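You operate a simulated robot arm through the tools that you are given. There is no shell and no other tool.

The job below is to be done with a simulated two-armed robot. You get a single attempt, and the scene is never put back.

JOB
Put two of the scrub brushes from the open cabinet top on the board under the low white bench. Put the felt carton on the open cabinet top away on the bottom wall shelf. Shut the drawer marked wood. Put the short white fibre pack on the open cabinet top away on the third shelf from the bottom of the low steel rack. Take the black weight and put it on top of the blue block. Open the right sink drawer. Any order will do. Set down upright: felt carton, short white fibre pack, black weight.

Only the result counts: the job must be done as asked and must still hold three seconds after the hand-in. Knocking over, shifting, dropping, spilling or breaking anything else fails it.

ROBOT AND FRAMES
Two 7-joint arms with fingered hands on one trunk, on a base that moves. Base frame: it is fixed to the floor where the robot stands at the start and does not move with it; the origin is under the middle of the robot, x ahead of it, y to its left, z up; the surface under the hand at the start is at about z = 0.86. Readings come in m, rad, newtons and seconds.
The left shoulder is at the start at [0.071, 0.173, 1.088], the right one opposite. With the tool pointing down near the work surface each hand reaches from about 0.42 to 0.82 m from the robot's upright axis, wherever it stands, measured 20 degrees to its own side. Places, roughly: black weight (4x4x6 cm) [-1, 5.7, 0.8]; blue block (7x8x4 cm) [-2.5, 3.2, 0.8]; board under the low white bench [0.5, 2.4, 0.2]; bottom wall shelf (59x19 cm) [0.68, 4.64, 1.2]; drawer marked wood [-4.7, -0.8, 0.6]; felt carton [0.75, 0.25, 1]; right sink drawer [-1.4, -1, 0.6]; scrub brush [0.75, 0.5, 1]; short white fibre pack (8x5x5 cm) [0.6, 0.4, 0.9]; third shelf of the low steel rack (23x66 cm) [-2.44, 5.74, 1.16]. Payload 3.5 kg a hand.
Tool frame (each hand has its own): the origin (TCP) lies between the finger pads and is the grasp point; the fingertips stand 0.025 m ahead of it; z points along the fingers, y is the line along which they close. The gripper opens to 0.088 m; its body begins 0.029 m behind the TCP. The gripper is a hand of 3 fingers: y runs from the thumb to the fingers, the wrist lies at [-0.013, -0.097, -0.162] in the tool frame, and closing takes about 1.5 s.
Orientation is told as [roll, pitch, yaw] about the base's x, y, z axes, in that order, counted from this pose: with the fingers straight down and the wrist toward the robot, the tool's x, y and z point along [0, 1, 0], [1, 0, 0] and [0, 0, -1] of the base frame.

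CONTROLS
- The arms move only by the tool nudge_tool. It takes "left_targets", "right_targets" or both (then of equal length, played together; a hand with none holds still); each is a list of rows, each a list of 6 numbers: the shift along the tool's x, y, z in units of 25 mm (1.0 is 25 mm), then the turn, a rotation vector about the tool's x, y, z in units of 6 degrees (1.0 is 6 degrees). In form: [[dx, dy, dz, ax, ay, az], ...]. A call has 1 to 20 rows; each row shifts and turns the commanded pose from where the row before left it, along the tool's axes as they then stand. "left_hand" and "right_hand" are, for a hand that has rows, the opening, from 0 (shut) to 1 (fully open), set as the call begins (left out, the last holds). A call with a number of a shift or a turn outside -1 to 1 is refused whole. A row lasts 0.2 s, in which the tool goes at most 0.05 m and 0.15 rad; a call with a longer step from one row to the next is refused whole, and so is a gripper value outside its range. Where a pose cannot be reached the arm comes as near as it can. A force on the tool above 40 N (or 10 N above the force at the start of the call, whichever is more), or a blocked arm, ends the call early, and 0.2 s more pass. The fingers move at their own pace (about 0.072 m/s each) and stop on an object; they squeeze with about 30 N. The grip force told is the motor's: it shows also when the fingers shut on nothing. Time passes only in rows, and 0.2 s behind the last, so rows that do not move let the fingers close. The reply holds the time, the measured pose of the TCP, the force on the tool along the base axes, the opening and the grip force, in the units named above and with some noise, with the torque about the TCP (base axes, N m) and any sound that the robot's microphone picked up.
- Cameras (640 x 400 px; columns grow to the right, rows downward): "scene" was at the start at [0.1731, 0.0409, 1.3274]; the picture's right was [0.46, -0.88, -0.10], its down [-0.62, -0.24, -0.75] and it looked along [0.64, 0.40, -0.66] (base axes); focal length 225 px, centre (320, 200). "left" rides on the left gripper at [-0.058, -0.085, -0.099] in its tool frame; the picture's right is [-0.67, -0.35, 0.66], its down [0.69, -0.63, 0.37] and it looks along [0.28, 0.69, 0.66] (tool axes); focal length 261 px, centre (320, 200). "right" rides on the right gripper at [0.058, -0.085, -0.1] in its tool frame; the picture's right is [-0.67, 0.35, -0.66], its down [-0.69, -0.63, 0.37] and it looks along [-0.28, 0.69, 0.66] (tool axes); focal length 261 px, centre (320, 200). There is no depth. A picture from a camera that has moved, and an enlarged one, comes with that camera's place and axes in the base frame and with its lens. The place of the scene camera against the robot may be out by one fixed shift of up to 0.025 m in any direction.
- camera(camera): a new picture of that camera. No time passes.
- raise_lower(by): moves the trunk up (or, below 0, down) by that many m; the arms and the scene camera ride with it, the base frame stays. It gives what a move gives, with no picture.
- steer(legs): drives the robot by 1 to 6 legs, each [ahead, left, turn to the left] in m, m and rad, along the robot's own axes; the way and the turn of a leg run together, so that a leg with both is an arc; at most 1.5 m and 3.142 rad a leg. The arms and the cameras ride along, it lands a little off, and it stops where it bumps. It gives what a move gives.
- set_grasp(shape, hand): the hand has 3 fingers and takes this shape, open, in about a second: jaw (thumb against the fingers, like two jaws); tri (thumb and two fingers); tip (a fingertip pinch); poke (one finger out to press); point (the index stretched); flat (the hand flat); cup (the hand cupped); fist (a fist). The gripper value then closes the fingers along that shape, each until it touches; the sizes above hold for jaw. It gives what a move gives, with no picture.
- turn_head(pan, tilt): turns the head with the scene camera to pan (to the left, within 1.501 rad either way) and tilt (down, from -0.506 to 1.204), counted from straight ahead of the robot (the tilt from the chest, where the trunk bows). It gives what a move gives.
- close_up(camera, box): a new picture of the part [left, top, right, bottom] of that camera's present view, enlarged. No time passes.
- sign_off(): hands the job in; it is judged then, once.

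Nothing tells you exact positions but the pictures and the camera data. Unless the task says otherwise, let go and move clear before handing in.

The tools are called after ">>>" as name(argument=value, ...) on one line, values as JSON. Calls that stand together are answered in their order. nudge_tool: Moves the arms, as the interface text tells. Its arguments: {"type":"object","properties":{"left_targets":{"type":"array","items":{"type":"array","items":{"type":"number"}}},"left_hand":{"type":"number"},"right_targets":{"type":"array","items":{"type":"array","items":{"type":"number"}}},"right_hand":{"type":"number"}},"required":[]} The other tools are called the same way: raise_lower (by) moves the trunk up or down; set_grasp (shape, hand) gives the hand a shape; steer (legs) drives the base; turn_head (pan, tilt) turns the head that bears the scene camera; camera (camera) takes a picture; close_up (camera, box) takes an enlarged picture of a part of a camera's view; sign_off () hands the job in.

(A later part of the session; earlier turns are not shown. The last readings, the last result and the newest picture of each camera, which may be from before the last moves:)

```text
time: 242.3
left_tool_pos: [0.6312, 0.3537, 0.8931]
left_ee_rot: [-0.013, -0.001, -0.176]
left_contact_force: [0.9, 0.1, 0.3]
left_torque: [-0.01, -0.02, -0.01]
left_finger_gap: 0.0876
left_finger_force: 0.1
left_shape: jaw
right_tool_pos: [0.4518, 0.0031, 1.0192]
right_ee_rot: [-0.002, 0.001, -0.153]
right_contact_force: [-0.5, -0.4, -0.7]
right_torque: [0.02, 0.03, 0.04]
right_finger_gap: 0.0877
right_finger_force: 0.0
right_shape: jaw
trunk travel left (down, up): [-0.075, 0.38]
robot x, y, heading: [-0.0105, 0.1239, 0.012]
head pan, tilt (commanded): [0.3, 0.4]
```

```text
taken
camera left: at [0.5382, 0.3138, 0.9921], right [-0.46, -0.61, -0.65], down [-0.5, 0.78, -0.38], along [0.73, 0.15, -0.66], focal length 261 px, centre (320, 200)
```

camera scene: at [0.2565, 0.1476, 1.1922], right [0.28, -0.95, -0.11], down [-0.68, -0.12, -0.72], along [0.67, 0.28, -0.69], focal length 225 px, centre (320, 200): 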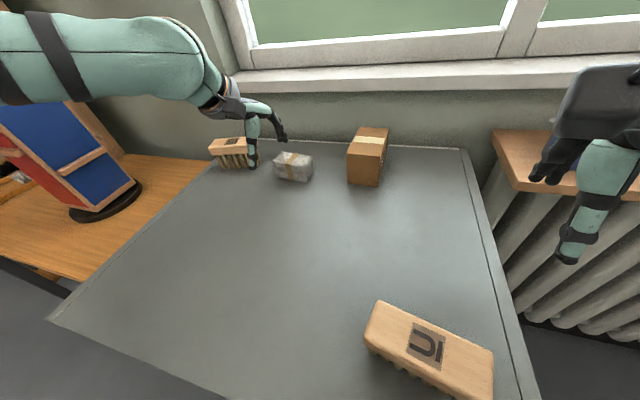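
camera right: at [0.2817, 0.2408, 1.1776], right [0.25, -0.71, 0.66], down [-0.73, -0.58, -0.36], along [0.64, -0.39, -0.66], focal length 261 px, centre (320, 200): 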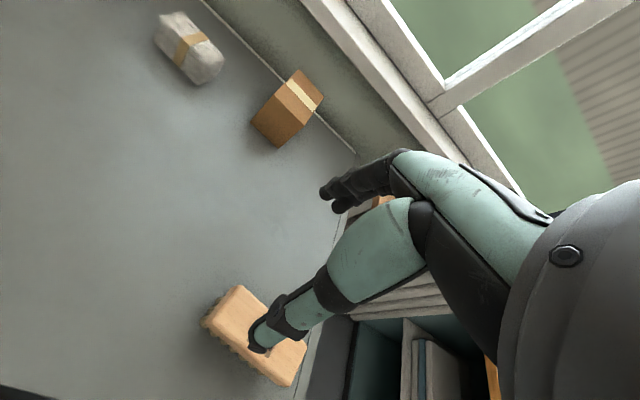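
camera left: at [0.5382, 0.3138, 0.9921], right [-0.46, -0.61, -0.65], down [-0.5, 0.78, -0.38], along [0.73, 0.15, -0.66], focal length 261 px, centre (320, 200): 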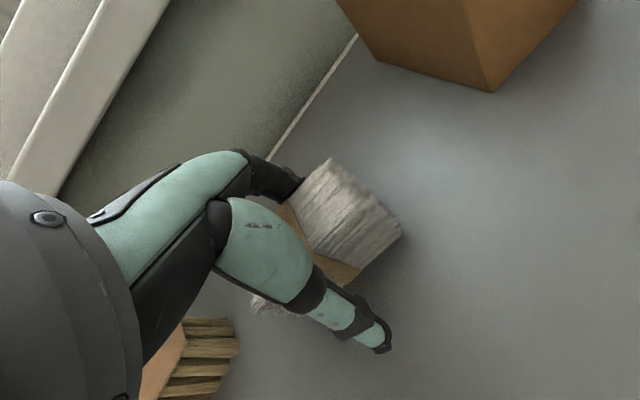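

>>> nudge_tool(left_targets=[[0, 0, 0, 0, 0, 0], [0, 0, 0, 0, 0, 0], [0, 0, 0, 0, 0, 0], [0, 0, 0, 0, 0, 0], [0, 0, 0, 0, 0, 0], [0, 0, 0, 0, 0, 0], [0, 0, 0, 0, 0, 0], [0, 0, 0, 0, 0, 0], [0, 0, 0, 0, 0, 0]], left_hand=0)

>>> camera(camera="left")

```text
time: 244.3
left_tool_pos: [0.6308, 0.3529, 0.8931]
left_ee_rot: [-0.013, -0.003, -0.175]
left_contact_force: [-1.4, 0.1, -0.5]
left_torque: [-0.05, 0.03, 0.02]
left_finger_gap: 0.0359
left_finger_force: 30.1
left_shape: jaw
right_tool_pos: [0.4531, 0.0039, 1.0189]
right_ee_rot: [-0.002, 0.001, -0.155]
right_contact_force: [0.3, -0.3, 0.2]
right_torque: [-0.01, 0.0, -0.01]
right_finger_gap: 0.0876
right_finger_force: 0.2
right_shape: jaw
trunk travel left (down, up): [-0.075, 0.38]
robot x, y, heading: [-0.0119, 0.1219, 0.006]
head pan, tilt (commanded): [0.3, 0.4]
```

```text
taken
camera left: at [0.5385, 0.314, 0.9921], right [-0.46, -0.61, -0.65], down [-0.5, 0.78, -0.38], along [0.73, 0.15, -0.66], focal length 261 px, centre (320, 200)
```

left: 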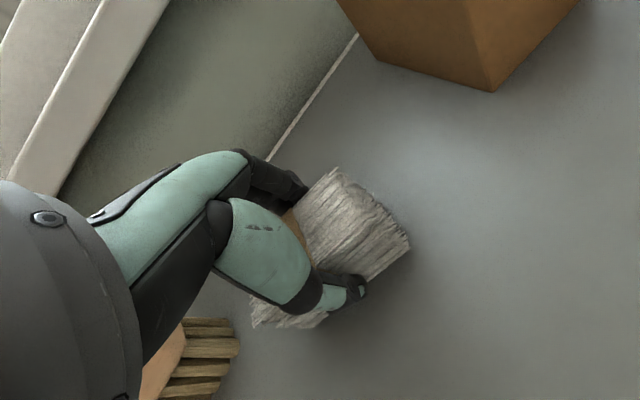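

The pack is held. I'll lift it and pull the left hand back.

>>> nudge_tool(left_targets=[[0, 0, -0.5, 0, 0, 0], [0, 0, -1, 0, 0, 0], [0, 0, -1, 0, 0, 0], [0, 0, -1, 0, 0, 0], [0, -0.3, -1, 0, 0, 0], [0, -0.6, -1, 0, 0, 0], [0.3, -0.8, -0.8, 0, 0, 0], [0.3, -0.8, -0.8, 0, 0, 0], [0.3, -0.8, 0, 0, 0, 0], [0.3, -0.8, 0, 0, 0, 0], [0, 0, 0, 0, 0, 0]])

>>> camera(camera="scene")

>>> camera(camera="left")

```text
time: 246.8
left_tool_pos: [0.5372, 0.4033, 1.0702]
left_ee_rot: [-0.014, 0.0, -0.176]
left_contact_force: [-0.9, 0.4, -1.4]
left_torque: [-0.01, -0.04, 0.03]
left_finger_gap: 0.0361
left_finger_force: 29.8
left_shape: jaw
right_tool_pos: [0.4525, 0.0034, 1.0184]
right_ee_rot: [-0.001, 0.002, -0.154]
right_contact_force: [0.1, -0.5, 0.0]
right_torque: [0.02, -0.02, -0.05]
right_finger_gap: 0.0877
right_finger_force: 0.1
right_shape: jaw
trunk travel left (down, up): [-0.075, 0.38]
robot x, y, heading: [-0.0123, 0.1208, 0.006]
head pan, tilt (commanded): [0.3, 0.4]
```

```text
taken
camera scene: at [0.2571, 0.1473, 1.192], right [0.28, -0.95, -0.11], down [-0.68, -0.12, -0.72], along [0.67, 0.28, -0.69], focal length 225 px, centre (320, 200)
```

scene: 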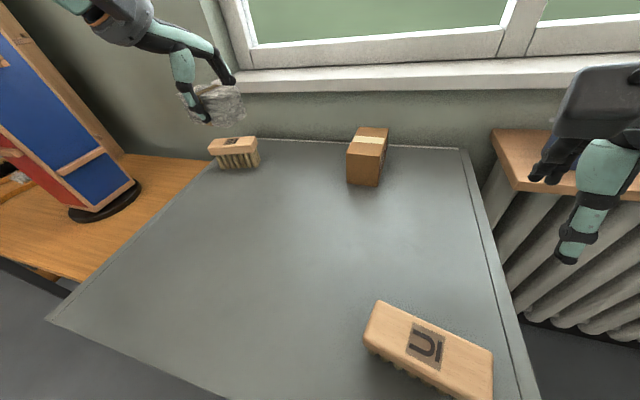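

```text
taken
camera left: at [0.4448, 0.3639, 1.1698], right [-0.46, -0.61, -0.65], down [-0.5, 0.78, -0.38], along [0.73, 0.15, -0.66], focal length 261 px, centre (320, 200)
```

left: 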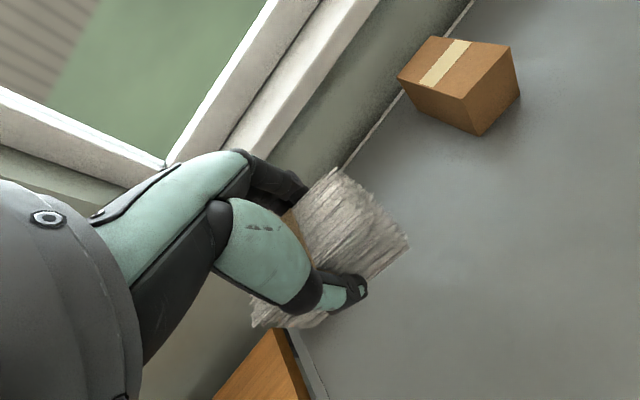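

The pack is safely in the left hand. The carton is too deep for a grip along x, so the right hand must turn to grip its 6 cm width; I'll retract the left hand, shift the robot left a little and turn the right hand in free air.

>>> nudge_tool(left_targets=[[0, -0.8, -0.2, 0, 0, 0], [0, -0.8, -0.2, 0, 0, 0], [0, -0.8, -0.2, 0, 0, 0], [0, -0.8, -0.2, 0, 0, 0], [0, 0, 0, 0, 0, 0]], right_targets=[[0, 0, -0.6, 0, 0, 0], [0, 0, -0.6, 0, 0, 0], [0, 0, -0.6, 0, 0, 0], [0, 0, -0.6, 0, 0, 0], [0, 0, 0, 0, 0, 0]])

>>> steer(legs=[[0.0, 0.11, 0.0]])

>>> nudge_tool(right_targets=[[0, 0, 0, 0, 0, -1], [0, 0, 0, 0, 0, -1], [0, 0, 0, 0, 0, -1], [0, 0, 0, 0, 0, -1], [0, 0, 0, 0, 0, -1], [0, 0, 0, 0, 0, -1], [0, 0, 0, 0, 0, -1], [0, 0, 0, 0, 0, -1], [0, 0, 0, 0, 0, 0]])

>>> turn_head(pan=-0.3, tilt=0.4)

>>> camera(camera="scene")

```text
time: 247.9
left_tool_pos: [0.4578, 0.4178, 1.091]
left_ee_rot: [-0.015, 0.0, -0.175]
left_contact_force: [-0.4, -0.4, -1.0]
left_torque: [0.0, 0.0, 0.0]
left_finger_gap: 0.0356
left_finger_force: 30.5
left_shape: jaw
right_tool_pos: [0.453, 0.0048, 1.078]
right_ee_rot: [-0.002, 0.002, -0.153]
right_contact_force: [-0.9, 1.1, -0.9]
right_torque: [-0.01, -0.01, -0.02]
right_finger_gap: 0.0875
right_finger_force: 0.1
right_shape: jaw
trunk travel left (down, up): [-0.075, 0.38]
robot x, y, heading: [-0.0086, 0.1206, 0.007]
head pan, tilt (commanded): [0.3, 0.4]
```

```text
time: 249.1
left_tool_pos: [0.4566, 0.5265, 1.0906]
left_ee_rot: [-0.014, -0.001, -0.176]
left_contact_force: [0.6, -0.3, -0.8]
left_torque: [-0.01, 0.02, 0.0]
left_finger_gap: 0.0357
left_finger_force: 29.9
left_shape: jaw
right_tool_pos: [0.4526, 0.1131, 1.0793]
right_ee_rot: [-0.002, 0.002, -0.154]
right_contact_force: [0.1, -0.3, 0.4]
right_torque: [0.01, 0.02, 0.01]
right_finger_gap: 0.0878
right_finger_force: 0.0
right_shape: jaw
trunk travel left (down, up): [-0.075, 0.38]
robot x, y, heading: [-0.0138, 0.2286, 0.012]
head pan, tilt (commanded): [0.3, 0.4]
```

```text
time: 251.1
left_tool_pos: [0.4559, 0.5254, 1.0902]
left_ee_rot: [-0.015, -0.002, -0.178]
left_contact_force: [-0.3, -0.3, -0.8]
left_torque: [-0.03, 0.03, -0.01]
left_finger_gap: 0.0361
left_finger_force: 30.0
left_shape: jaw
right_tool_pos: [0.4524, 0.1117, 1.0803]
right_ee_rot: [0.001, 0.003, 0.683]
right_contact_force: [0.7, 0.8, 0.4]
right_torque: [-0.01, 0.03, -0.04]
right_finger_gap: 0.0878
right_finger_force: 0.0
right_shape: jaw
trunk travel left (down, up): [-0.075, 0.38]
robot x, y, heading: [-0.0148, 0.2281, 0.004]
head pan, tilt (commanded): [0.3, 0.4]
```

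```text
time: 252.1
left_tool_pos: [0.4561, 0.5257, 1.0912]
left_ee_rot: [-0.013, -0.002, -0.177]
left_contact_force: [0.2, -0.4, -1.1]
left_torque: [0.0, -0.01, 0.0]
left_finger_gap: 0.036
left_finger_force: 30.2
left_shape: jaw
right_tool_pos: [0.4514, 0.1116, 1.079]
right_ee_rot: [0.001, 0.002, 0.684]
right_contact_force: [-0.1, -0.9, 0.4]
right_torque: [-0.02, 0.02, 0.0]
right_finger_gap: 0.0877
right_finger_force: 0.1
right_shape: jaw
trunk travel left (down, up): [-0.075, 0.38]
robot x, y, heading: [-0.014, 0.2281, 0.008]
head pan, tilt (commanded): [-0.3, 0.4]
```

```text
taken
camera scene: at [0.2563, 0.2006, 1.1921], right [-0.27, -0.96, 0.11], down [-0.69, 0.11, -0.72], along [0.68, -0.27, -0.69], focal length 225 px, centre (320, 200)
```

scene: 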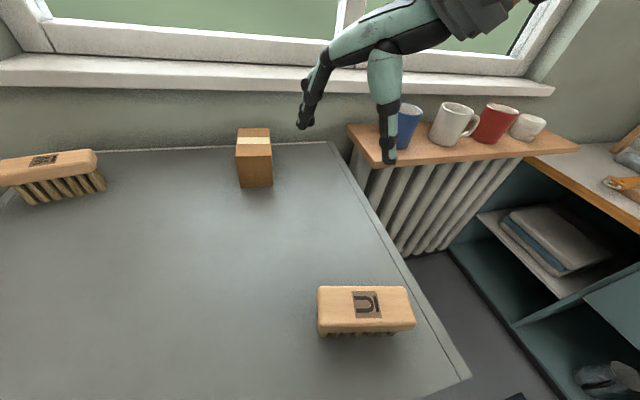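

The turn goes well. I'll finish the yaw to about 86 degrees, then tilt the fingers forward.

>>> nudge_tool(right_targets=[[0, 0, 0, 0, 0, -0.98], [0, 0, 0, 0, 0, -0.98], [0, 0, 0, 0, 0, -0.98], [0, 0, 0, 0, 0, -0.98], [0, 0, 0, 0, 0, -0.98], [0, 0, 0, 0, 0, -0.98], [0, 0, 0, 0, 0, -0.98], [0, 0, 0, 0, 0, -0.98], [0, 0, 0, 0, 0, 0]])

>>> nudge_tool(right_targets=[[0, 0, 0, 0, -0.9, 0], [0, 0, 0, 0, -0.9, 0], [0, 0, 0, 0, -0.9, 0], [0, 0, 0, 0, -0.9, 0], [0, 0, 0, 0, 0, 0]])

>>> camera(camera="scene")

>>> camera(camera="right")

```text
time: 254.1
left_tool_pos: [0.4572, 0.5247, 1.0914]
left_ee_rot: [-0.013, 0.0, -0.176]
left_contact_force: [0.7, -0.2, -1.1]
left_torque: [0.03, 0.0, 0.0]
left_finger_gap: 0.0358
left_finger_force: 30.7
left_shape: jaw
right_tool_pos: [0.392, 0.1076, 1.0536]
right_ee_rot: [0.022, -0.022, 0.836]
right_contact_force: [0.6, 0.3, -0.3]
right_torque: [-0.01, -0.04, 0.0]
right_finger_gap: 0.0876
right_finger_force: 0.0
right_shape: jaw
right hand out of reach, approached as far as the arm can: row 1, 2, 3, 4, 5, 6, 7, 8
trunk travel left (down, up): [-0.075, 0.38]
robot x, y, heading: [-0.0102, 0.2244, 0.009]
head pan, tilt (commanded): [-0.3, 0.4]
```

```text
time: 255.3
left_tool_pos: [0.4565, 0.5253, 1.0909]
left_ee_rot: [-0.014, -0.001, -0.177]
left_contact_force: [-0.2, -0.1, 0.6]
left_torque: [0.01, 0.0, -0.05]
left_finger_gap: 0.0361
left_finger_force: 29.8
left_shape: jaw
right_tool_pos: [0.3933, 0.1064, 1.0537]
right_ee_rot: [-0.357, -0.02, 0.837]
right_contact_force: [-0.3, 0.3, 0.5]
right_torque: [0.03, -0.04, 0.0]
right_finger_gap: 0.0877
right_finger_force: 0.0
right_shape: jaw
trunk travel left (down, up): [-0.075, 0.38]
robot x, y, heading: [-0.0127, 0.2248, 0.014]
head pan, tilt (commanded): [-0.3, 0.4]
```

```text
taken
camera scene: at [0.2564, 0.2003, 1.1921], right [-0.27, -0.96, 0.11], down [-0.69, 0.11, -0.72], along [0.68, -0.27, -0.69], focal length 225 px, centre (320, 200)
```

scene: 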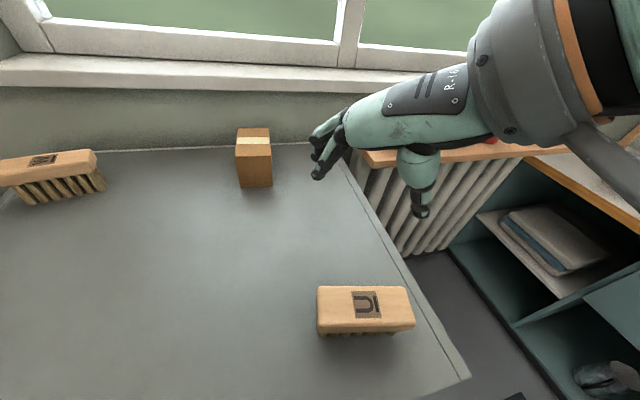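

```text
taken
camera right: at [0.2695, 0.1021, 1.125], right [0.52, -0.02, 0.86], down [0.15, -0.98, -0.12], along [0.84, 0.19, -0.5], focal length 261 px, centre (320, 200)
```

right: 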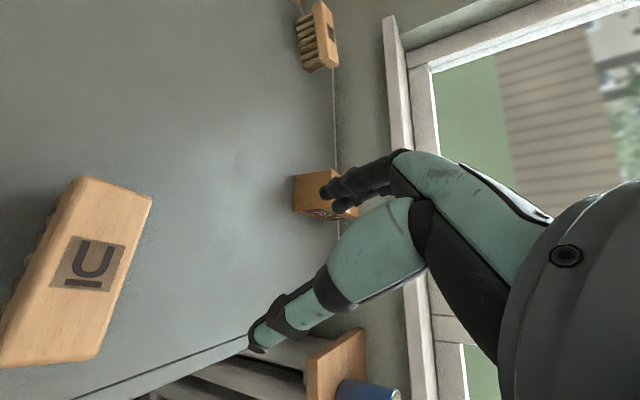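

The full turn isn't possible so close in. I'll move the right hand further forward and then continue the yaw there.

>>> nudge_tool(right_targets=[[-0.89, 0.525, 0.12, 0, 0, 0], [-0.89, 0.525, 0.12, 0, 0, 0], [-0.89, 0.525, 0.12, 0, 0, 0], [-0.89, 0.525, 0.12, 0, 0, 0], [-0.89, 0.525, 0.12, 0, 0, 0], [-0.89, 0.525, 0.12, 0, 0, 0], [0, 0, 0, -0.3, 0, -0.85], [0, 0, 0, -0.3, 0, -0.85], [0, 0, 0, -0.3, 0, -0.85], [0, 0, 0, -0.3, 0, -0.85], [0, 0, 0, 0, 0, 0]])

>>> camera(camera="scene")

```text
time: 257.7
left_tool_pos: [0.4563, 0.5255, 1.0908]
left_ee_rot: [-0.014, -0.001, -0.176]
left_contact_force: [-0.2, -0.7, -1.3]
left_torque: [0.0, 0.01, -0.03]
left_finger_gap: 0.0358
left_finger_force: 30.4
left_shape: jaw
right_tool_pos: [0.4086, 0.1037, 1.0579]
right_ee_rot: [-0.358, -0.022, 0.836]
right_contact_force: [1.2, 0.2, -0.7]
right_torque: [-0.01, -0.01, 0.01]
right_finger_gap: 0.0879
right_finger_force: 0.1
right_shape: jaw
right hand out of reach, approached as far as the arm can: row 1, 2, 3, 4, 5, 6, 7, 8, 9, 10
trunk travel left (down, up): [-0.075, 0.38]
robot x, y, heading: [-0.0172, 0.2265, 0.005]
head pan, tilt (commanded): [-0.3, 0.4]
```

```text
taken
camera scene: at [0.2563, 0.2005, 1.1921], right [-0.27, -0.96, 0.11], down [-0.69, 0.11, -0.72], along [0.68, -0.27, -0.69], focal length 225 px, centre (320, 200)
```

scene: 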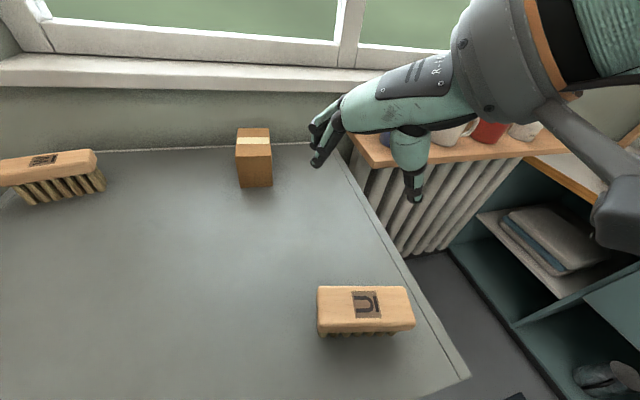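

The right arm is caught again with its elbow forward. I'll undo the turn and bring the right hand out to the side, the mirror image of the left arm's relaxed pose, so its elbow goes lateral.

>>> nudge_tool(right_targets=[[0, 0, 0, 0, 0.9, 0], [0, 0, 0, 0, 0.9, 0], [0, 0, 0, 0, 0.9, 0], [0, 0, 0, 0, 0.9, 0], [0, 0, 0, 0, 0, 1], [0, 0, 0, 0, 0, 1], [0, 0, 0, 0, 0, 1], [0, 0, 0, 0, 0, 1], [0, 0, 0, 0, 0, 1], [0, 0, 0, 0, 0, 1], [0, 0, 0, 0, 0, 1], [0, 0, 0, 0, 0, 1], [0, 0, 0, 0, 0, 0]])

>>> raise_lower(by=0.1)

>>> camera(camera="scene")

```text
time: 260.5
left_tool_pos: [0.4553, 0.5242, 1.0917]
left_ee_rot: [-0.012, -0.002, -0.176]
left_contact_force: [-0.1, -0.7, -0.8]
left_torque: [0.0, -0.01, -0.01]
left_finger_gap: 0.0359
left_finger_force: 30.3
left_shape: jaw
right_tool_pos: [0.4051, 0.1079, 1.0551]
right_ee_rot: [-0.011, -0.059, -0.002]
right_contact_force: [0.5, 0.1, 0.3]
right_torque: [0.02, -0.01, -0.01]
right_finger_gap: 0.0878
right_finger_force: 0.1
right_shape: jaw
right hand out of reach, approached as far as the arm can: row 2, 3
trunk travel left (down, up): [-0.075, 0.38]
robot x, y, heading: [-0.0125, 0.2255, 0.003]
head pan, tilt (commanded): [-0.3, 0.4]
```

```text
time: 261.9
left_tool_pos: [0.4575, 0.5241, 1.1901]
left_ee_rot: [-0.014, -0.001, -0.176]
left_contact_force: [0.6, -0.3, -1.0]
left_torque: [0.03, 0.01, 0.0]
left_finger_gap: 0.0359
left_finger_force: 29.8
left_shape: jaw
right_tool_pos: [0.4055, 0.109, 1.1547]
right_ee_rot: [-0.01, -0.059, 0.001]
right_contact_force: [-0.4, -0.3, 0.3]
right_torque: [-0.05, -0.03, 0.0]
right_finger_gap: 0.0878
right_finger_force: 0.1
right_shape: jaw
trunk travel left (down, up): [-0.175, 0.28]
robot x, y, heading: [-0.0153, 0.2269, 0.013]
head pan, tilt (commanded): [-0.3, 0.4]
```

```text
taken
camera scene: at [0.1726, 0.1999, 1.3378], right [-0.28, -0.96, 0.06], down [-0.55, 0.11, -0.82], along [0.78, -0.27, -0.56], focal length 225 px, centre (320, 200)
```

scene: 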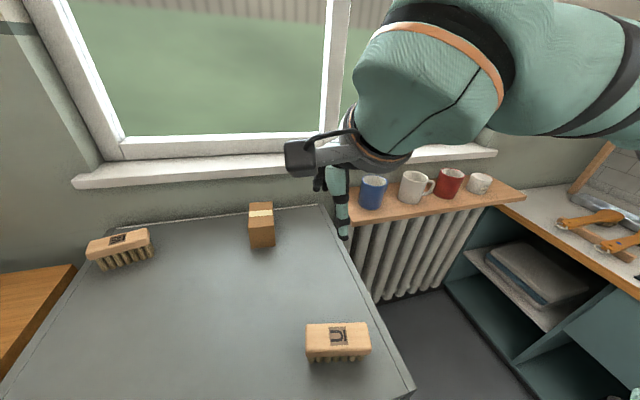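

>>> nudge_tool(right_targets=[[-0.93, -0.23, -0.07, 0.04, 0, 0], [-0.93, -0.23, -0.07, 0.04, 0, 0], [-0.93, -0.23, -0.07, 0.04, 0, 0], [-0.93, -0.23, -0.07, 0.04, 0, 0], [-0.93, -0.23, -0.07, 0.04, 0, 0], [-0.93, -0.23, -0.07, 0.04, 0, 0], [-0.93, -0.23, -0.07, 0.04, 0, 0], [-0.93, -0.23, -0.07, 0.04, 0, 0], [-0.93, -0.23, -0.07, 0.04, 0, 0], [-0.93, -0.23, -0.07, 0.04, 0, 0], [-0.93, -0.23, -0.07, 0.04, 0, 0], [-0.93, -0.23, -0.07, 0.04, 0, 0], [-0.93, -0.23, -0.07, 0.04, 0, 0], [-0.93, -0.23, -0.07, 0.04, 0, 0], [0, 0, 0, 0, 0, 0]])

>>> turn_head(pan=-0.9, tilt=0.2)

>>> camera(camera="scene")

```text
time: 265.1
left_tool_pos: [0.4561, 0.5251, 1.1918]
left_ee_rot: [-0.014, -0.002, -0.176]
left_contact_force: [0.7, -0.4, -1.3]
left_torque: [-0.02, 0.0, 0.02]
left_finger_gap: 0.036
left_finger_force: 29.8
left_shape: jaw
right_tool_pos: [0.3452, -0.1227, 1.1758]
right_ee_rot: [-0.011, -0.019, -0.003]
right_contact_force: [0.7, -0.7, 0.4]
right_torque: [0.01, -0.03, 0.01]
right_finger_gap: 0.0875
right_finger_force: 0.2
right_shape: jaw
right hand out of reach, approached as far as the arm can: row 11, 12, 13, 14
trunk travel left (down, up): [-0.175, 0.28]
robot x, y, heading: [-0.0126, 0.2283, 0.008]
head pan, tilt (commanded): [-0.3, 0.4]
```

```text
time: 266.1
left_tool_pos: [0.4558, 0.5263, 1.1904]
left_ee_rot: [-0.015, -0.002, -0.176]
left_contact_force: [0.1, -0.9, -1.2]
left_torque: [-0.01, -0.01, 0.02]
left_finger_gap: 0.036
left_finger_force: 29.4
left_shape: jaw
right_tool_pos: [0.345, -0.1229, 1.1759]
right_ee_rot: [-0.009, -0.019, -0.001]
right_contact_force: [-1.2, -0.3, 0.0]
right_torque: [0.0, -0.01, 0.0]
right_finger_gap: 0.0876
right_finger_force: 0.0
right_shape: jaw
trunk travel left (down, up): [-0.175, 0.28]
robot x, y, heading: [-0.0123, 0.2251, 0.004]
head pan, tilt (commanded): [-0.901, 0.201]
```

```text
taken
camera scene: at [0.146, 0.154, 1.3624], right [-0.76, -0.63, 0.16], down [-0.32, 0.15, -0.93], along [0.56, -0.76, -0.32], focal length 225 px, centre (320, 200)
```

scene: 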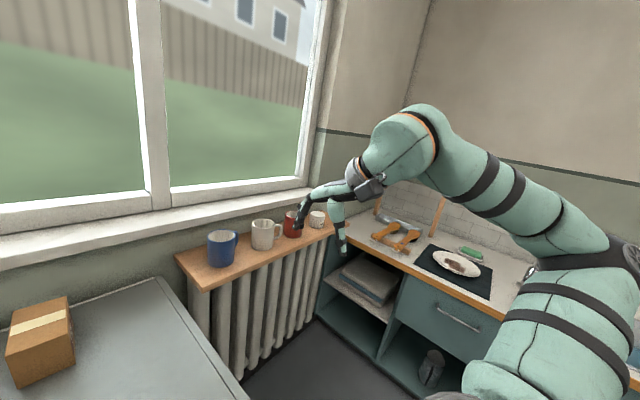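

The right elbow is now lateral. I'll turn the hand's yaw in steps while bringing it forward and inward.

>>> nudge_tool(right_targets=[[0, 0, 0, 0, 0, -1], [0, 0, 0, 0, 0, -1], [0, 0, 0, 0, 0, -1], [0, 0, 0, 0, 0, -1], [0, 0, 0, 0, 0, -1], [0, 0, 0, 0, 0, -1], [0, 0, 0, 0, 0, -1], [0, 0, 0, 0, 0, 0]])

```text
time: 267.9
left_tool_pos: [0.4552, 0.525, 1.1909]
left_ee_rot: [-0.014, -0.002, -0.176]
left_contact_force: [0.0, 0.6, -0.1]
left_torque: [0.01, -0.03, 0.0]
left_finger_gap: 0.0361
left_finger_force: 29.7
left_shape: jaw
right_tool_pos: [0.3609, 0.0006, 1.1308]
right_ee_rot: [-0.001, -0.004, 0.518]
right_contact_force: [0.1, 0.2, -0.2]
right_torque: [0.01, 0.0, 0.02]
right_finger_gap: 0.0879
right_finger_force: 0.1
right_shape: jaw
right hand out of reach, approached as far as the arm can: row 1, 2, 3, 4, 5, 6, 7
trunk travel left (down, up): [-0.175, 0.28]
robot x, y, heading: [-0.0097, 0.2279, 0.01]
head pan, tilt (commanded): [-0.901, 0.201]
```

>>> nudge_tool(right_targets=[[-0.025, 0.85, 0.1, 0, 0, 0], [-0.025, 0.85, 0.1, 0, 0, 0], [-0.025, 0.85, 0.1, 0, 0, 0], [-0.025, 0.85, 0.1, 0, 0, 0], [-0.025, 0.85, 0.1, 0, 0, 0], [-0.025, 0.85, 0.1, 0, 0, 0], [-0.025, 0.85, 0.1, 0, 0, 0], [0, 0, 0, 0, 0, -1], [0, 0, 0, 0, 0, -1], [0, 0, 0, 0, 0, -1], [0, 0, 0, 0, 0, 0]])

>>> camera(camera="scene")

```text
time: 270.3
left_tool_pos: [0.4569, 0.5255, 1.1915]
left_ee_rot: [-0.013, -0.002, -0.175]
left_contact_force: [-1.0, -0.6, -0.5]
left_torque: [0.0, 0.02, -0.02]
left_finger_gap: 0.0361
left_finger_force: 29.9
left_shape: jaw
right_tool_pos: [0.4921, 0.0711, 1.1134]
right_ee_rot: [-0.001, -0.002, 0.592]
right_contact_force: [-0.1, -1.3, -1.0]
right_torque: [-0.03, 0.01, -0.01]
right_finger_gap: 0.0876
right_finger_force: 0.0
right_shape: jaw
right hand out of reach, approached as far as the arm can: row 8, 9, 10
trunk travel left (down, up): [-0.175, 0.28]
robot x, y, heading: [-0.0135, 0.2271, 0.002]
head pan, tilt (commanded): [-0.901, 0.201]
```

```text
taken
camera scene: at [0.1459, 0.1539, 1.3625], right [-0.76, -0.63, 0.16], down [-0.32, 0.15, -0.93], along [0.56, -0.76, -0.32], focal length 225 px, centre (320, 200)
```

scene: 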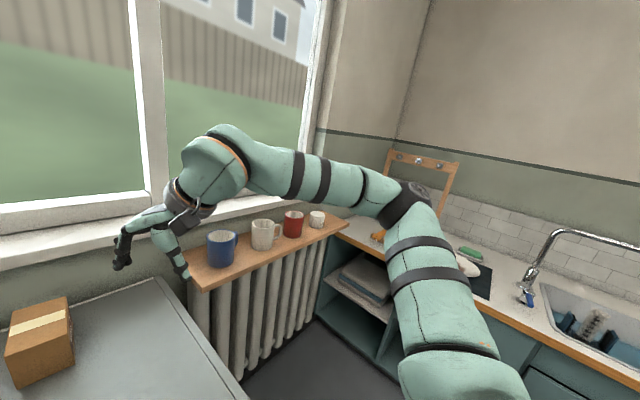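

For a right hand with its wrist to the right, the carton should sit left of my centre line. I'll shift the robot right, bring the right hand across, and try the turn there.

>>> steer(legs=[[0.0, -0.15, 0.0]])

>>> nudge_tool(right_targets=[[0.85, 0.56, 0, 0, 0, 0], [0.85, 0.56, 0, 0, 0, 0], [0.85, 0.56, 0, 0, 0, 0], [0.85, 0.56, 0, 0, 0, 0], [0.85, 0.56, 0, 0, 0, 0], [0.85, 0.56, 0, 0, 0, 0], [0.85, 0.56, 0, 0, 0, 0], [0.85, 0.56, 0, 0, 0, 0], [0.85, 0.56, 0, 0, 0, 0], [0.85, 0.56, 0, 0, 0, 0], [0, 0, 0, 0, 0, -1], [0, 0, 0, 0, 0, -1], [0, 0, 0, 0, 0, -1], [0, 0, 0, 0, 0, -1], [0, 0, 0, 0, 0, 0]])

>>> turn_head(pan=-0.4, tilt=0.4)

>>> camera(camera="scene")

```text
time: 271.6
left_tool_pos: [0.4575, 0.3769, 1.1906]
left_ee_rot: [-0.016, -0.001, -0.177]
left_contact_force: [-0.9, -0.6, -0.8]
left_torque: [0.0, 0.0, -0.03]
left_finger_gap: 0.036
left_finger_force: 30.2
left_shape: jaw
right_tool_pos: [0.4918, -0.0767, 1.115]
right_ee_rot: [-0.001, -0.002, 0.59]
right_contact_force: [0.0, -0.5, 0.4]
right_torque: [0.03, 0.0, 0.05]
right_finger_gap: 0.0877
right_finger_force: 0.0
right_shape: jaw
trunk travel left (down, up): [-0.175, 0.28]
robot x, y, heading: [-0.0105, 0.0737, 0.011]
head pan, tilt (commanded): [-0.901, 0.201]
```

```text
time: 274.8
left_tool_pos: [0.4581, 0.3761, 1.19]
left_ee_rot: [-0.016, -0.001, -0.177]
left_contact_force: [-0.8, 0.5, -1.1]
left_torque: [0.02, 0.0, 0.02]
left_finger_gap: 0.0358
left_finger_force: 29.8
left_shape: jaw
right_tool_pos: [0.4926, 0.1767, 1.1151]
right_ee_rot: [-0.002, -0.001, 0.906]
right_contact_force: [0.2, 0.7, -0.7]
right_torque: [-0.01, 0.01, 0.0]
right_finger_gap: 0.0878
right_finger_force: 0.0
right_shape: jaw
right hand out of reach, approached as far as the arm can: row 14
trunk travel left (down, up): [-0.175, 0.28]
robot x, y, heading: [-0.013, 0.078, 0.01]
head pan, tilt (commanded): [-0.901, 0.201]
```

```text
time: 275.8
left_tool_pos: [0.4577, 0.3759, 1.1921]
left_ee_rot: [-0.014, -0.001, -0.177]
left_contact_force: [-0.4, 0.1, -0.6]
left_torque: [-0.02, 0.0, 0.03]
left_finger_gap: 0.0358
left_finger_force: 30.4
left_shape: jaw
right_tool_pos: [0.4907, 0.1765, 1.1141]
right_ee_rot: [-0.001, -0.002, 0.904]
right_contact_force: [0.5, -0.8, -0.4]
right_torque: [0.0, -0.04, -0.01]
right_finger_gap: 0.088
right_finger_force: 0.0
right_shape: jaw
trunk travel left (down, up): [-0.175, 0.28]
robot x, y, heading: [-0.0118, 0.0795, 0.01]
head pan, tilt (commanded): [-0.4, 0.4]
```

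```text
taken
camera scene: at [0.1699, 0.0418, 1.3387], right [-0.37, -0.92, 0.08], down [-0.54, 0.15, -0.83], along [0.75, -0.35, -0.55], focal length 225 px, centre (320, 200)
```

scene: 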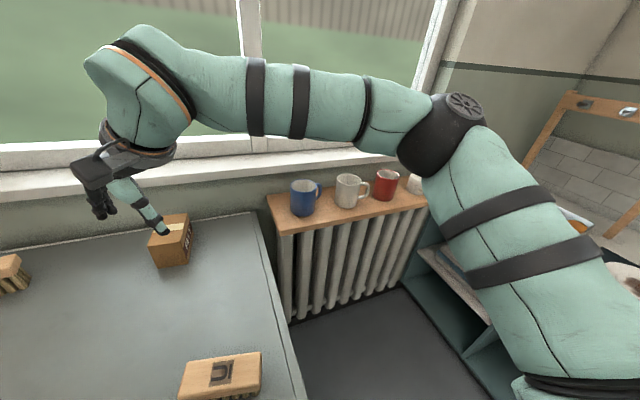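

Crossing over helps: yaw reached 52 degrees here. If the robot itself is also turned left about 40 degrees, the remaining yaw is easy. First I'll test how far forward this posture reaches, staying well above the carton.

>>> nudge_tool(right_targets=[[-0.5, 0.4, 0, 0, 0, 0.3], [-0.5, 0.4, 0, 0, 0, 0.3], [-0.5, 0.4, 0, 0, 0, 0.3], [-0.5, 0.4, 0, 0, 0, 0], [-0.5, 0.4, 0, 0, 0, 0], [-0.5, 0.4, 0, 0, 0, 0], [-0.5, 0.4, 0, 0, 0, 0], [0, 0, 0, 0, 0, 0]])

```text
time: 277.6
left_tool_pos: [0.458, 0.3761, 1.1913]
left_ee_rot: [-0.014, -0.001, -0.175]
left_contact_force: [0.6, 0.2, -1.2]
left_torque: [0.0, 0.0, -0.02]
left_finger_gap: 0.0356
left_finger_force: 29.8
left_shape: jaw
right_tool_pos: [0.5394, 0.1749, 1.1131]
right_ee_rot: [0.0, -0.001, 0.81]
right_contact_force: [0.4, 1.0, 0.5]
right_torque: [0.04, 0.02, 0.0]
right_finger_gap: 0.0879
right_finger_force: 0.0
right_shape: jaw
right hand out of reach, approached as far as the arm can: row 4, 5, 6, 7
trunk travel left (down, up): [-0.175, 0.28]
robot x, y, heading: [-0.011, 0.0758, 0.008]
head pan, tilt (commanded): [-0.4, 0.4]
```

The best plan for the carton is to approach it with the robot turned about 60 degrees left at the cabinet's right front corner, so the right hand needs only a small yaw. I'll bring the right hand back to its own side, then back off and turn.

>>> nudge_tool(right_targets=[[-0.6, -0.9, 0, 0, 0, 0], [-0.6, -0.9, 0, 0, 0, 0], [-0.6, -0.9, 0, 0, 0, 0], [-0.6, -0.9, 0, 0, 0, 0], [-0.6, -0.9, 0, 0, 0, 0], [-0.6, -0.9, 0, 0, 0, 0], [-0.6, -0.9, 0, 0, 0, 0], [-0.6, -0.9, 0, 0, 0, 0], [-0.6, -0.9, 0, 0, 0, 0], [-0.6, -0.9, 0, 0, 0, 0], [0, 0, 0, 0, 0, 0.85], [0, 0, 0, 0, 0, 0.85], [0, 0, 0, 0, 0, 0.85], [0, 0, 0, 0, 0, 0.85], [0, 0, 0, 0, 0, 0]])

>>> steer(legs=[[-0.4, 0.0, 0.0]])

>>> steer(legs=[[0.0, 0.0, 1.047]])

>>> turn_head(pan=-0.9, tilt=0.5)

>>> camera(camera="scene")

```text
time: 280.8
left_tool_pos: [0.4584, 0.3756, 1.1916]
left_ee_rot: [-0.015, -0.004, -0.175]
left_contact_force: [-0.4, -0.1, -0.4]
left_torque: [-0.02, -0.02, 0.0]
left_finger_gap: 0.0357
left_finger_force: 30.2
left_shape: jaw
right_tool_pos: [0.5199, 0.0787, 1.1132]
right_ee_rot: [0.0, -0.002, 0.453]
right_contact_force: [0.0, 0.3, 0.3]
right_torque: [0.0, 0.0, -0.02]
right_finger_gap: 0.0877
right_finger_force: 0.0
right_shape: jaw
right hand out of reach, approached as far as the arm can: row 4, 5, 6, 7, 8, 9, 10
trunk travel left (down, up): [-0.175, 0.28]
robot x, y, heading: [-0.0108, 0.0796, 0.011]
head pan, tilt (commanded): [-0.4, 0.4]
```

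```text
time: 283.3
left_tool_pos: [0.0548, 0.3735, 1.191]
left_ee_rot: [-0.014, -0.003, -0.174]
left_contact_force: [0.8, 0.0, -0.7]
left_torque: [0.0, -0.01, 0.0]
left_finger_gap: 0.0357
left_finger_force: 30.2
left_shape: jaw
right_tool_pos: [0.1184, 0.0765, 1.1128]
right_ee_rot: [0.0, -0.001, 0.454]
right_contact_force: [-0.3, 0.7, 0.5]
right_torque: [0.01, 0.04, -0.02]
right_finger_gap: 0.0879
right_finger_force: 0.0
right_shape: jaw
trunk travel left (down, up): [-0.175, 0.28]
robot x, y, heading: [-0.4103, 0.07, 0.01]
head pan, tilt (commanded): [-0.4, 0.4]
```

```text
time: 286.3
left_tool_pos: [-0.4409, 0.6291, 1.1907]
left_ee_rot: [-0.015, -0.002, 0.875]
left_contact_force: [0.2, 0.4, -1.2]
left_torque: [0.01, 0.0, 0.01]
left_finger_gap: 0.0357
left_finger_force: 30.0
left_shape: jaw
right_tool_pos: [-0.1517, 0.5371, 1.1132]
right_ee_rot: [0.0, -0.002, 1.508]
right_contact_force: [0.0, 0.1, -0.8]
right_torque: [0.06, 0.0, 0.0]
right_finger_gap: 0.0879
right_finger_force: 0.1
right_shape: jaw
trunk travel left (down, up): [-0.175, 0.28]
robot x, y, heading: [-0.4131, 0.0745, 1.062]
head pan, tilt (commanded): [-0.4, 0.4]
```

```text
time: 287.2
left_tool_pos: [-0.4414, 0.6309, 1.1905]
left_ee_rot: [-0.014, -0.003, 0.877]
left_contact_force: [0.2, 0.4, -0.5]
left_torque: [0.01, 0.0, -0.01]
left_finger_gap: 0.0358
left_finger_force: 30.0
left_shape: jaw
right_tool_pos: [-0.1525, 0.5374, 1.1132]
right_ee_rot: [-0.002, 0.0, 1.508]
right_contact_force: [-0.6, 0.5, -0.1]
right_torque: [-0.01, 0.03, -0.03]
right_finger_gap: 0.0877
right_finger_force: 0.0
right_shape: jaw
trunk travel left (down, up): [-0.175, 0.28]
robot x, y, heading: [-0.4179, 0.0731, 1.065]
head pan, tilt (commanded): [-0.901, 0.499]
```

```text
taken
camera scene: at [-0.2805, 0.1748, 1.3357], right [0.17, -0.97, 0.16], down [-0.56, -0.23, -0.8], along [0.81, 0.05, -0.58], focal length 225 px, centre (320, 200)
```

scene: 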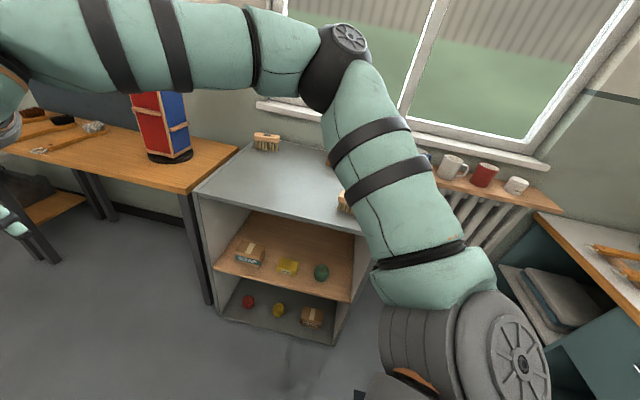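

The robot is turned and the way to the cabinet's right corner is visible. I'll move the right hand further to its own side before driving there.

>>> nudge_tool(right_targets=[[-0.9, -0.18, 0, 0, 0, 0], [-0.9, -0.18, 0, 0, 0, 0], [-0.9, -0.18, 0, 0, 0, 0], [-0.9, -0.18, 0, 0, 0, 0], [-0.9, -0.18, 0, 0, 0, 0], [-0.9, -0.18, 0, 0, 0, 0], [-0.9, -0.18, 0, 0, 0, 0], [-0.9, -0.18, 0, 0, 0, 0], [-0.9, -0.18, 0, 0, 0, 0], [0, 0, 0, 0, 0, 0]])

```text
time: 289.4
left_tool_pos: [-0.4411, 0.6309, 1.1898]
left_ee_rot: [-0.014, -0.003, 0.875]
left_contact_force: [-0.4, -0.5, -0.1]
left_torque: [0.01, 0.07, -0.02]
left_finger_gap: 0.0357
left_finger_force: 29.9
left_shape: jaw
right_tool_pos: [0.0161, 0.4937, 1.1129]
right_ee_rot: [0.0, -0.002, 1.507]
right_contact_force: [0.0, 0.3, -0.3]
right_torque: [0.02, 0.04, -0.02]
right_finger_gap: 0.0877
right_finger_force: 0.1
right_shape: jaw
right hand out of reach, approached as far as the arm can: row 8, 9
trunk travel left (down, up): [-0.175, 0.28]
robot x, y, heading: [-0.4125, 0.0783, 1.06]
head pan, tilt (commanded): [-0.901, 0.499]
```

I'll lower the trunk 0.1 m and test the needed extension here in free space.

>>> raise_lower(by=-0.1)

>>> nudge_tool(right_targets=[[-0.52, 0.64, 0, 0, 0, 0], [-0.52, 0.64, 0, 0, 0, 0], [-0.52, 0.64, 0, 0, 0, 0], [-0.52, 0.64, 0, 0, 0, 0], [0, 0, 0.9, 0, 0, 0], [0, 0, 0.9, 0, 0, 0], [0, 0, 0.9, 0, 0, 0], [0, 0, 0.9, 0, 0, 0], [0, 0, 0, 0, 0, 0]])

```text
time: 290.8
left_tool_pos: [-0.442, 0.6303, 1.0934]
left_ee_rot: [-0.012, -0.004, 0.877]
left_contact_force: [-0.4, 0.7, -0.2]
left_torque: [0.0, -0.02, 0.01]
left_finger_gap: 0.0357
left_finger_force: 30.1
left_shape: jaw
right_tool_pos: [0.0125, 0.493, 1.0141]
right_ee_rot: [-0.001, -0.003, 1.507]
right_contact_force: [0.2, 0.9, -0.5]
right_torque: [-0.01, -0.03, -0.01]
right_finger_gap: 0.0877
right_finger_force: 0.1
right_shape: jaw
trunk travel left (down, up): [-0.075, 0.38]
robot x, y, heading: [-0.4165, 0.0711, 1.064]
head pan, tilt (commanded): [-0.901, 0.499]
```

```text
time: 292.8
left_tool_pos: [-0.4415, 0.6292, 1.0902]
left_ee_rot: [-0.014, -0.002, 0.877]
left_contact_force: [-0.8, 0.6, -1.0]
left_torque: [0.0, 0.01, -0.02]
left_finger_gap: 0.0358
left_finger_force: 29.6
left_shape: jaw
right_tool_pos: [0.0332, 0.515, 0.9239]
right_ee_rot: [-0.001, -0.002, 1.508]
right_contact_force: [-0.5, -0.3, 0.0]
right_torque: [0.02, 0.01, 0.01]
right_finger_gap: 0.0878
right_finger_force: 0.1
right_shape: jaw
right hand out of reach, approached as far as the arm can: row 2, 3, 4
trunk travel left (down, up): [-0.075, 0.38]
robot x, y, heading: [-0.4131, 0.0748, 1.062]
head pan, tilt (commanded): [-0.901, 0.499]
```

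Here the reach ends at 0.60 m but I need about 0.64 m. Tilting the fingers toward the wall and bowing a little more should give that; I'll test it here.

>>> raise_lower(by=-0.04)

>>> nudge_tool(right_targets=[[0, 0, 0, 0, -0.83, 0], [0, 0, 0, 0, -0.83, 0], [0, 0, 0, 0, -0.83, 0], [0, 0, 0, 0, -0.83, 0], [0, 0, 0, 0, -0.83, 0], [0, 0, 0, 0, -0.83, 0], [0, 0, 0, 0, 0, 0]])

```text
time: 293.6
left_tool_pos: [-0.4413, 0.6283, 1.0523]
left_ee_rot: [-0.015, -0.004, 0.877]
left_contact_force: [-0.1, -0.6, -1.1]
left_torque: [0.0, 0.0, 0.0]
left_finger_gap: 0.0361
left_finger_force: 30.5
left_shape: jaw
right_tool_pos: [0.0347, 0.516, 0.8858]
right_ee_rot: [-0.002, -0.004, 1.506]
right_contact_force: [-0.1, 0.2, 0.1]
right_torque: [0.0, -0.02, 0.04]
right_finger_gap: 0.0879
right_finger_force: 0.0
right_shape: jaw
trunk travel left (down, up): [-0.035, 0.42]
robot x, y, heading: [-0.4148, 0.074, 1.058]
head pan, tilt (commanded): [-0.901, 0.499]
```

```text
time: 295.2
left_tool_pos: [-0.4414, 0.63, 1.0497]
left_ee_rot: [-0.014, -0.002, 0.876]
left_contact_force: [0.2, -0.4, -0.5]
left_torque: [-0.02, 0.02, -0.02]
left_finger_gap: 0.0357
left_finger_force: 29.6
left_shape: jaw
right_tool_pos: [0.0352, 0.5172, 0.8829]
right_ee_rot: [-0.524, -0.001, 1.508]
right_contact_force: [0.4, 0.2, 0.3]
right_torque: [0.0, 0.0, 0.01]
right_finger_gap: 0.088
right_finger_force: 0.1
right_shape: jaw
trunk travel left (down, up): [-0.035, 0.42]
robot x, y, heading: [-0.4156, 0.0717, 1.064]
head pan, tilt (commanded): [-0.901, 0.499]
```

>>> nudge_tool(right_targets=[[-0.5, 0.72, -0.17, 0, 0, 0], [-0.5, 0.72, -0.17, 0, 0, 0], [-0.5, 0.72, -0.17, 0, 0, 0], [0, 0, 0, 0, 0, 0]])

>>> camera(camera="scene")

```text
time: 296.2
left_tool_pos: [-0.4408, 0.6303, 1.05]
left_ee_rot: [-0.014, -0.002, 0.875]
left_contact_force: [-0.6, 0.1, -1.5]
left_torque: [0.03, 0.01, -0.01]
left_finger_gap: 0.0357
left_finger_force: 30.0
left_shape: jaw
right_tool_pos: [0.0641, 0.5703, 0.9139]
right_ee_rot: [-0.521, -0.001, 1.508]
right_contact_force: [0.4, -0.6, 0.2]
right_torque: [-0.01, 0.02, 0.02]
right_finger_gap: 0.0877
right_finger_force: 0.1
right_shape: jaw
trunk travel left (down, up): [-0.035, 0.42]
robot x, y, heading: [-0.4129, 0.0748, 1.062]
head pan, tilt (commanded): [-0.901, 0.499]
```

```text
taken
camera scene: at [-0.2204, 0.2818, 1.1315], right [0.2, -0.92, 0.35], down [-0.65, -0.39, -0.65], along [0.74, -0.09, -0.67], focal length 225 px, centre (320, 200)
```

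scene: 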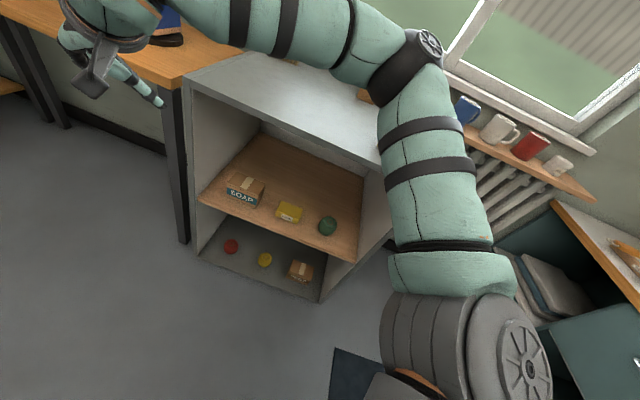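

With the tilt the reach is enough. To keep my right elbow further from the mugs, I'll use a heading of about 52 degrees, raise the trunk slightly, and re-align the hand.

>>> steer(legs=[[0.0, 0.0, -0.155]])

>>> nudge_tool(right_targets=[[0, 0, 0, -0.375, 0, -0.65], [0, 0, 0, -0.375, 0, -0.65], [-0.3, 0.4, 0, 0, 0, 0], [0, 0, 0, 0, 0, 0]])

>>> raise_lower(by=0.04)

```text
time: 297.2
left_tool_pos: [-0.3559, 0.6277, 1.05]
left_ee_rot: [-0.014, -0.002, 0.725]
left_contact_force: [-0.4, -0.7, 0.0]
left_torque: [-0.05, 0.02, 0.03]
left_finger_gap: 0.0355
left_finger_force: 30.0
left_shape: jaw
right_tool_pos: [0.1357, 0.4922, 0.9137]
right_ee_rot: [-0.521, -0.001, 1.357]
right_contact_force: [-0.8, -0.3, -0.2]
right_torque: [-0.01, -0.03, -0.02]
right_finger_gap: 0.0879
right_finger_force: 0.1
right_shape: jaw
trunk travel left (down, up): [-0.035, 0.42]
robot x, y, heading: [-0.414, 0.0751, 0.912]
head pan, tilt (commanded): [-0.901, 0.499]
```

```text
time: 298.2
left_tool_pos: [-0.3568, 0.6269, 1.0508]
left_ee_rot: [-0.013, -0.001, 0.724]
left_contact_force: [0.3, 0.3, -1.1]
left_torque: [0.01, -0.02, -0.03]
left_finger_gap: 0.0357
left_finger_force: 30.1
left_shape: jaw
right_tool_pos: [0.1415, 0.5023, 0.9179]
right_ee_rot: [-0.522, -0.002, 1.512]
right_contact_force: [0.6, 0.1, -0.6]
right_torque: [-0.02, 0.0, -0.01]
right_finger_gap: 0.088
right_finger_force: 0.0
right_shape: jaw
trunk travel left (down, up): [-0.035, 0.42]
robot x, y, heading: [-0.417, 0.0711, 0.909]
head pan, tilt (commanded): [-0.901, 0.499]
```

```text
time: 299.1
left_tool_pos: [-0.3552, 0.6289, 1.09]
left_ee_rot: [-0.014, 0.001, 0.725]
left_contact_force: [0.6, -0.4, -0.9]
left_torque: [-0.03, -0.04, 0.0]
left_finger_gap: 0.0358
left_finger_force: 29.6
left_shape: jaw
right_tool_pos: [0.1428, 0.5034, 0.9571]
right_ee_rot: [-0.523, 0.0, 1.514]
right_contact_force: [0.6, -0.3, -0.7]
right_torque: [-0.06, 0.0, -0.01]
right_finger_gap: 0.088
right_finger_force: 0.0
right_shape: jaw
trunk travel left (down, up): [-0.075, 0.38]
robot x, y, heading: [-0.4146, 0.0752, 0.914]
head pan, tilt (commanded): [-0.901, 0.499]
```

The hand reaches 0.68 m ahead in this pose. I'll raise it for clearance, reduce the tilt slightly, and strafe right to the cabinet's corner.

>>> nudge_tool(right_targets=[[-0.53, 0, -0.92, 0, 0, 0], [-0.53, 0, -0.92, 0, 0, 0], [-0.53, 0, -0.92, 0, 0, 0], [0, 0, 0, 0, 0.67, 0], [0, 0, 0, 0, 0.67, 0], [0, 0, 0, 0, 0, 0]])

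>>> steer(legs=[[0.0, -0.59, 0.0]])

>>> turn_head(pan=-0.2, tilt=0.5)

>>> camera(camera="scene")

>>> camera(camera="right")

```text
time: 300.5
left_tool_pos: [-0.3568, 0.6279, 1.0917]
left_ee_rot: [-0.015, -0.002, 0.725]
left_contact_force: [-0.8, -0.2, -0.7]
left_torque: [-0.01, 0.01, 0.01]
left_finger_gap: 0.0355
left_finger_force: 29.8
left_shape: jaw
right_tool_pos: [0.1431, 0.5016, 0.9844]
right_ee_rot: [-0.523, -0.002, 1.511]
right_contact_force: [-0.2, -0.1, 0.0]
right_torque: [0.02, 0.0, 0.03]
right_finger_gap: 0.0876
right_finger_force: 0.1
right_shape: jaw
right hand out of reach, approached as far as the arm can: row 2, 3, 4, 5
trunk travel left (down, up): [-0.075, 0.38]
robot x, y, heading: [-0.4169, 0.0758, 0.912]
head pan, tilt (commanded): [-0.901, 0.499]
```

```text
time: 303.8
left_tool_pos: [0.1041, 0.2696, 1.0913]
left_ee_rot: [-0.014, -0.001, 0.726]
left_contact_force: [-0.3, 0.1, -0.1]
left_torque: [-0.02, -0.02, -0.03]
left_finger_gap: 0.0356
left_finger_force: 29.9
left_shape: jaw
right_tool_pos: [0.6025, 0.1437, 0.9853]
right_ee_rot: [-0.522, -0.002, 1.516]
right_contact_force: [0.1, 0.3, 0.6]
right_torque: [0.01, -0.05, 0.0]
right_finger_gap: 0.0878
right_finger_force: 0.1
right_shape: jaw
trunk travel left (down, up): [-0.075, 0.38]
robot x, y, heading: [0.0491, -0.2837, 0.913]
head pan, tilt (commanded): [-0.901, 0.499]
```

```text
time: 304.9
left_tool_pos: [0.104, 0.2686, 1.0911]
left_ee_rot: [-0.014, 0.0, 0.726]
left_contact_force: [-0.1, 0.4, -1.1]
left_torque: [0.0, -0.02, -0.03]
left_finger_gap: 0.0356
left_finger_force: 29.9
left_shape: jaw
right_tool_pos: [0.6034, 0.1454, 0.9852]
right_ee_rot: [-0.523, -0.003, 1.514]
right_contact_force: [-0.6, -0.2, -0.4]
right_torque: [-0.02, -0.02, -0.04]
right_finger_gap: 0.0879
right_finger_force: 0.1
right_shape: jaw
trunk travel left (down, up): [-0.075, 0.38]
robot x, y, heading: [0.0482, -0.2854, 0.909]
head pan, tilt (commanded): [-0.201, 0.499]
```

```text
taken
camera scene: at [0.2233, -0.0829, 1.1834], right [0.66, -0.75, 0.07], down [-0.54, -0.54, -0.64], along [0.52, 0.38, -0.76], focal length 225 px, centre (320, 200)
```

scene: 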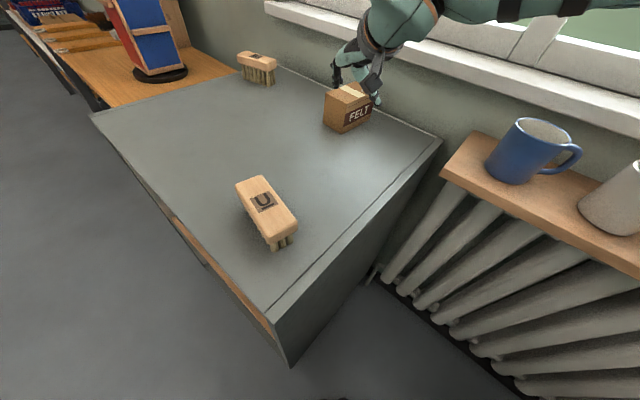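

```text
taken
camera right: at [0.4989, 0.0654, 1.0411], right [0.27, 0.33, 0.9], down [0.74, -0.67, 0.02], along [0.61, 0.66, -0.43], focal length 261 px, centre (320, 200)
```

right: 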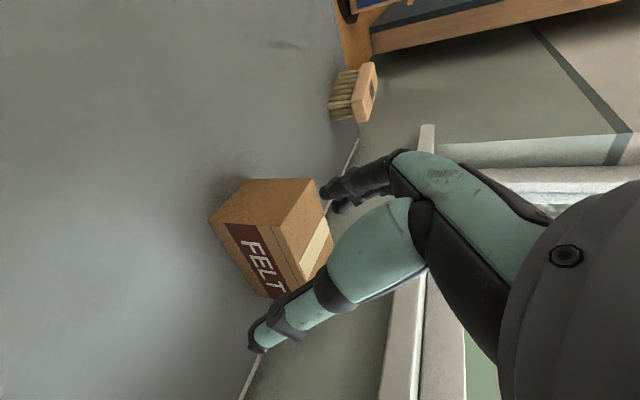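

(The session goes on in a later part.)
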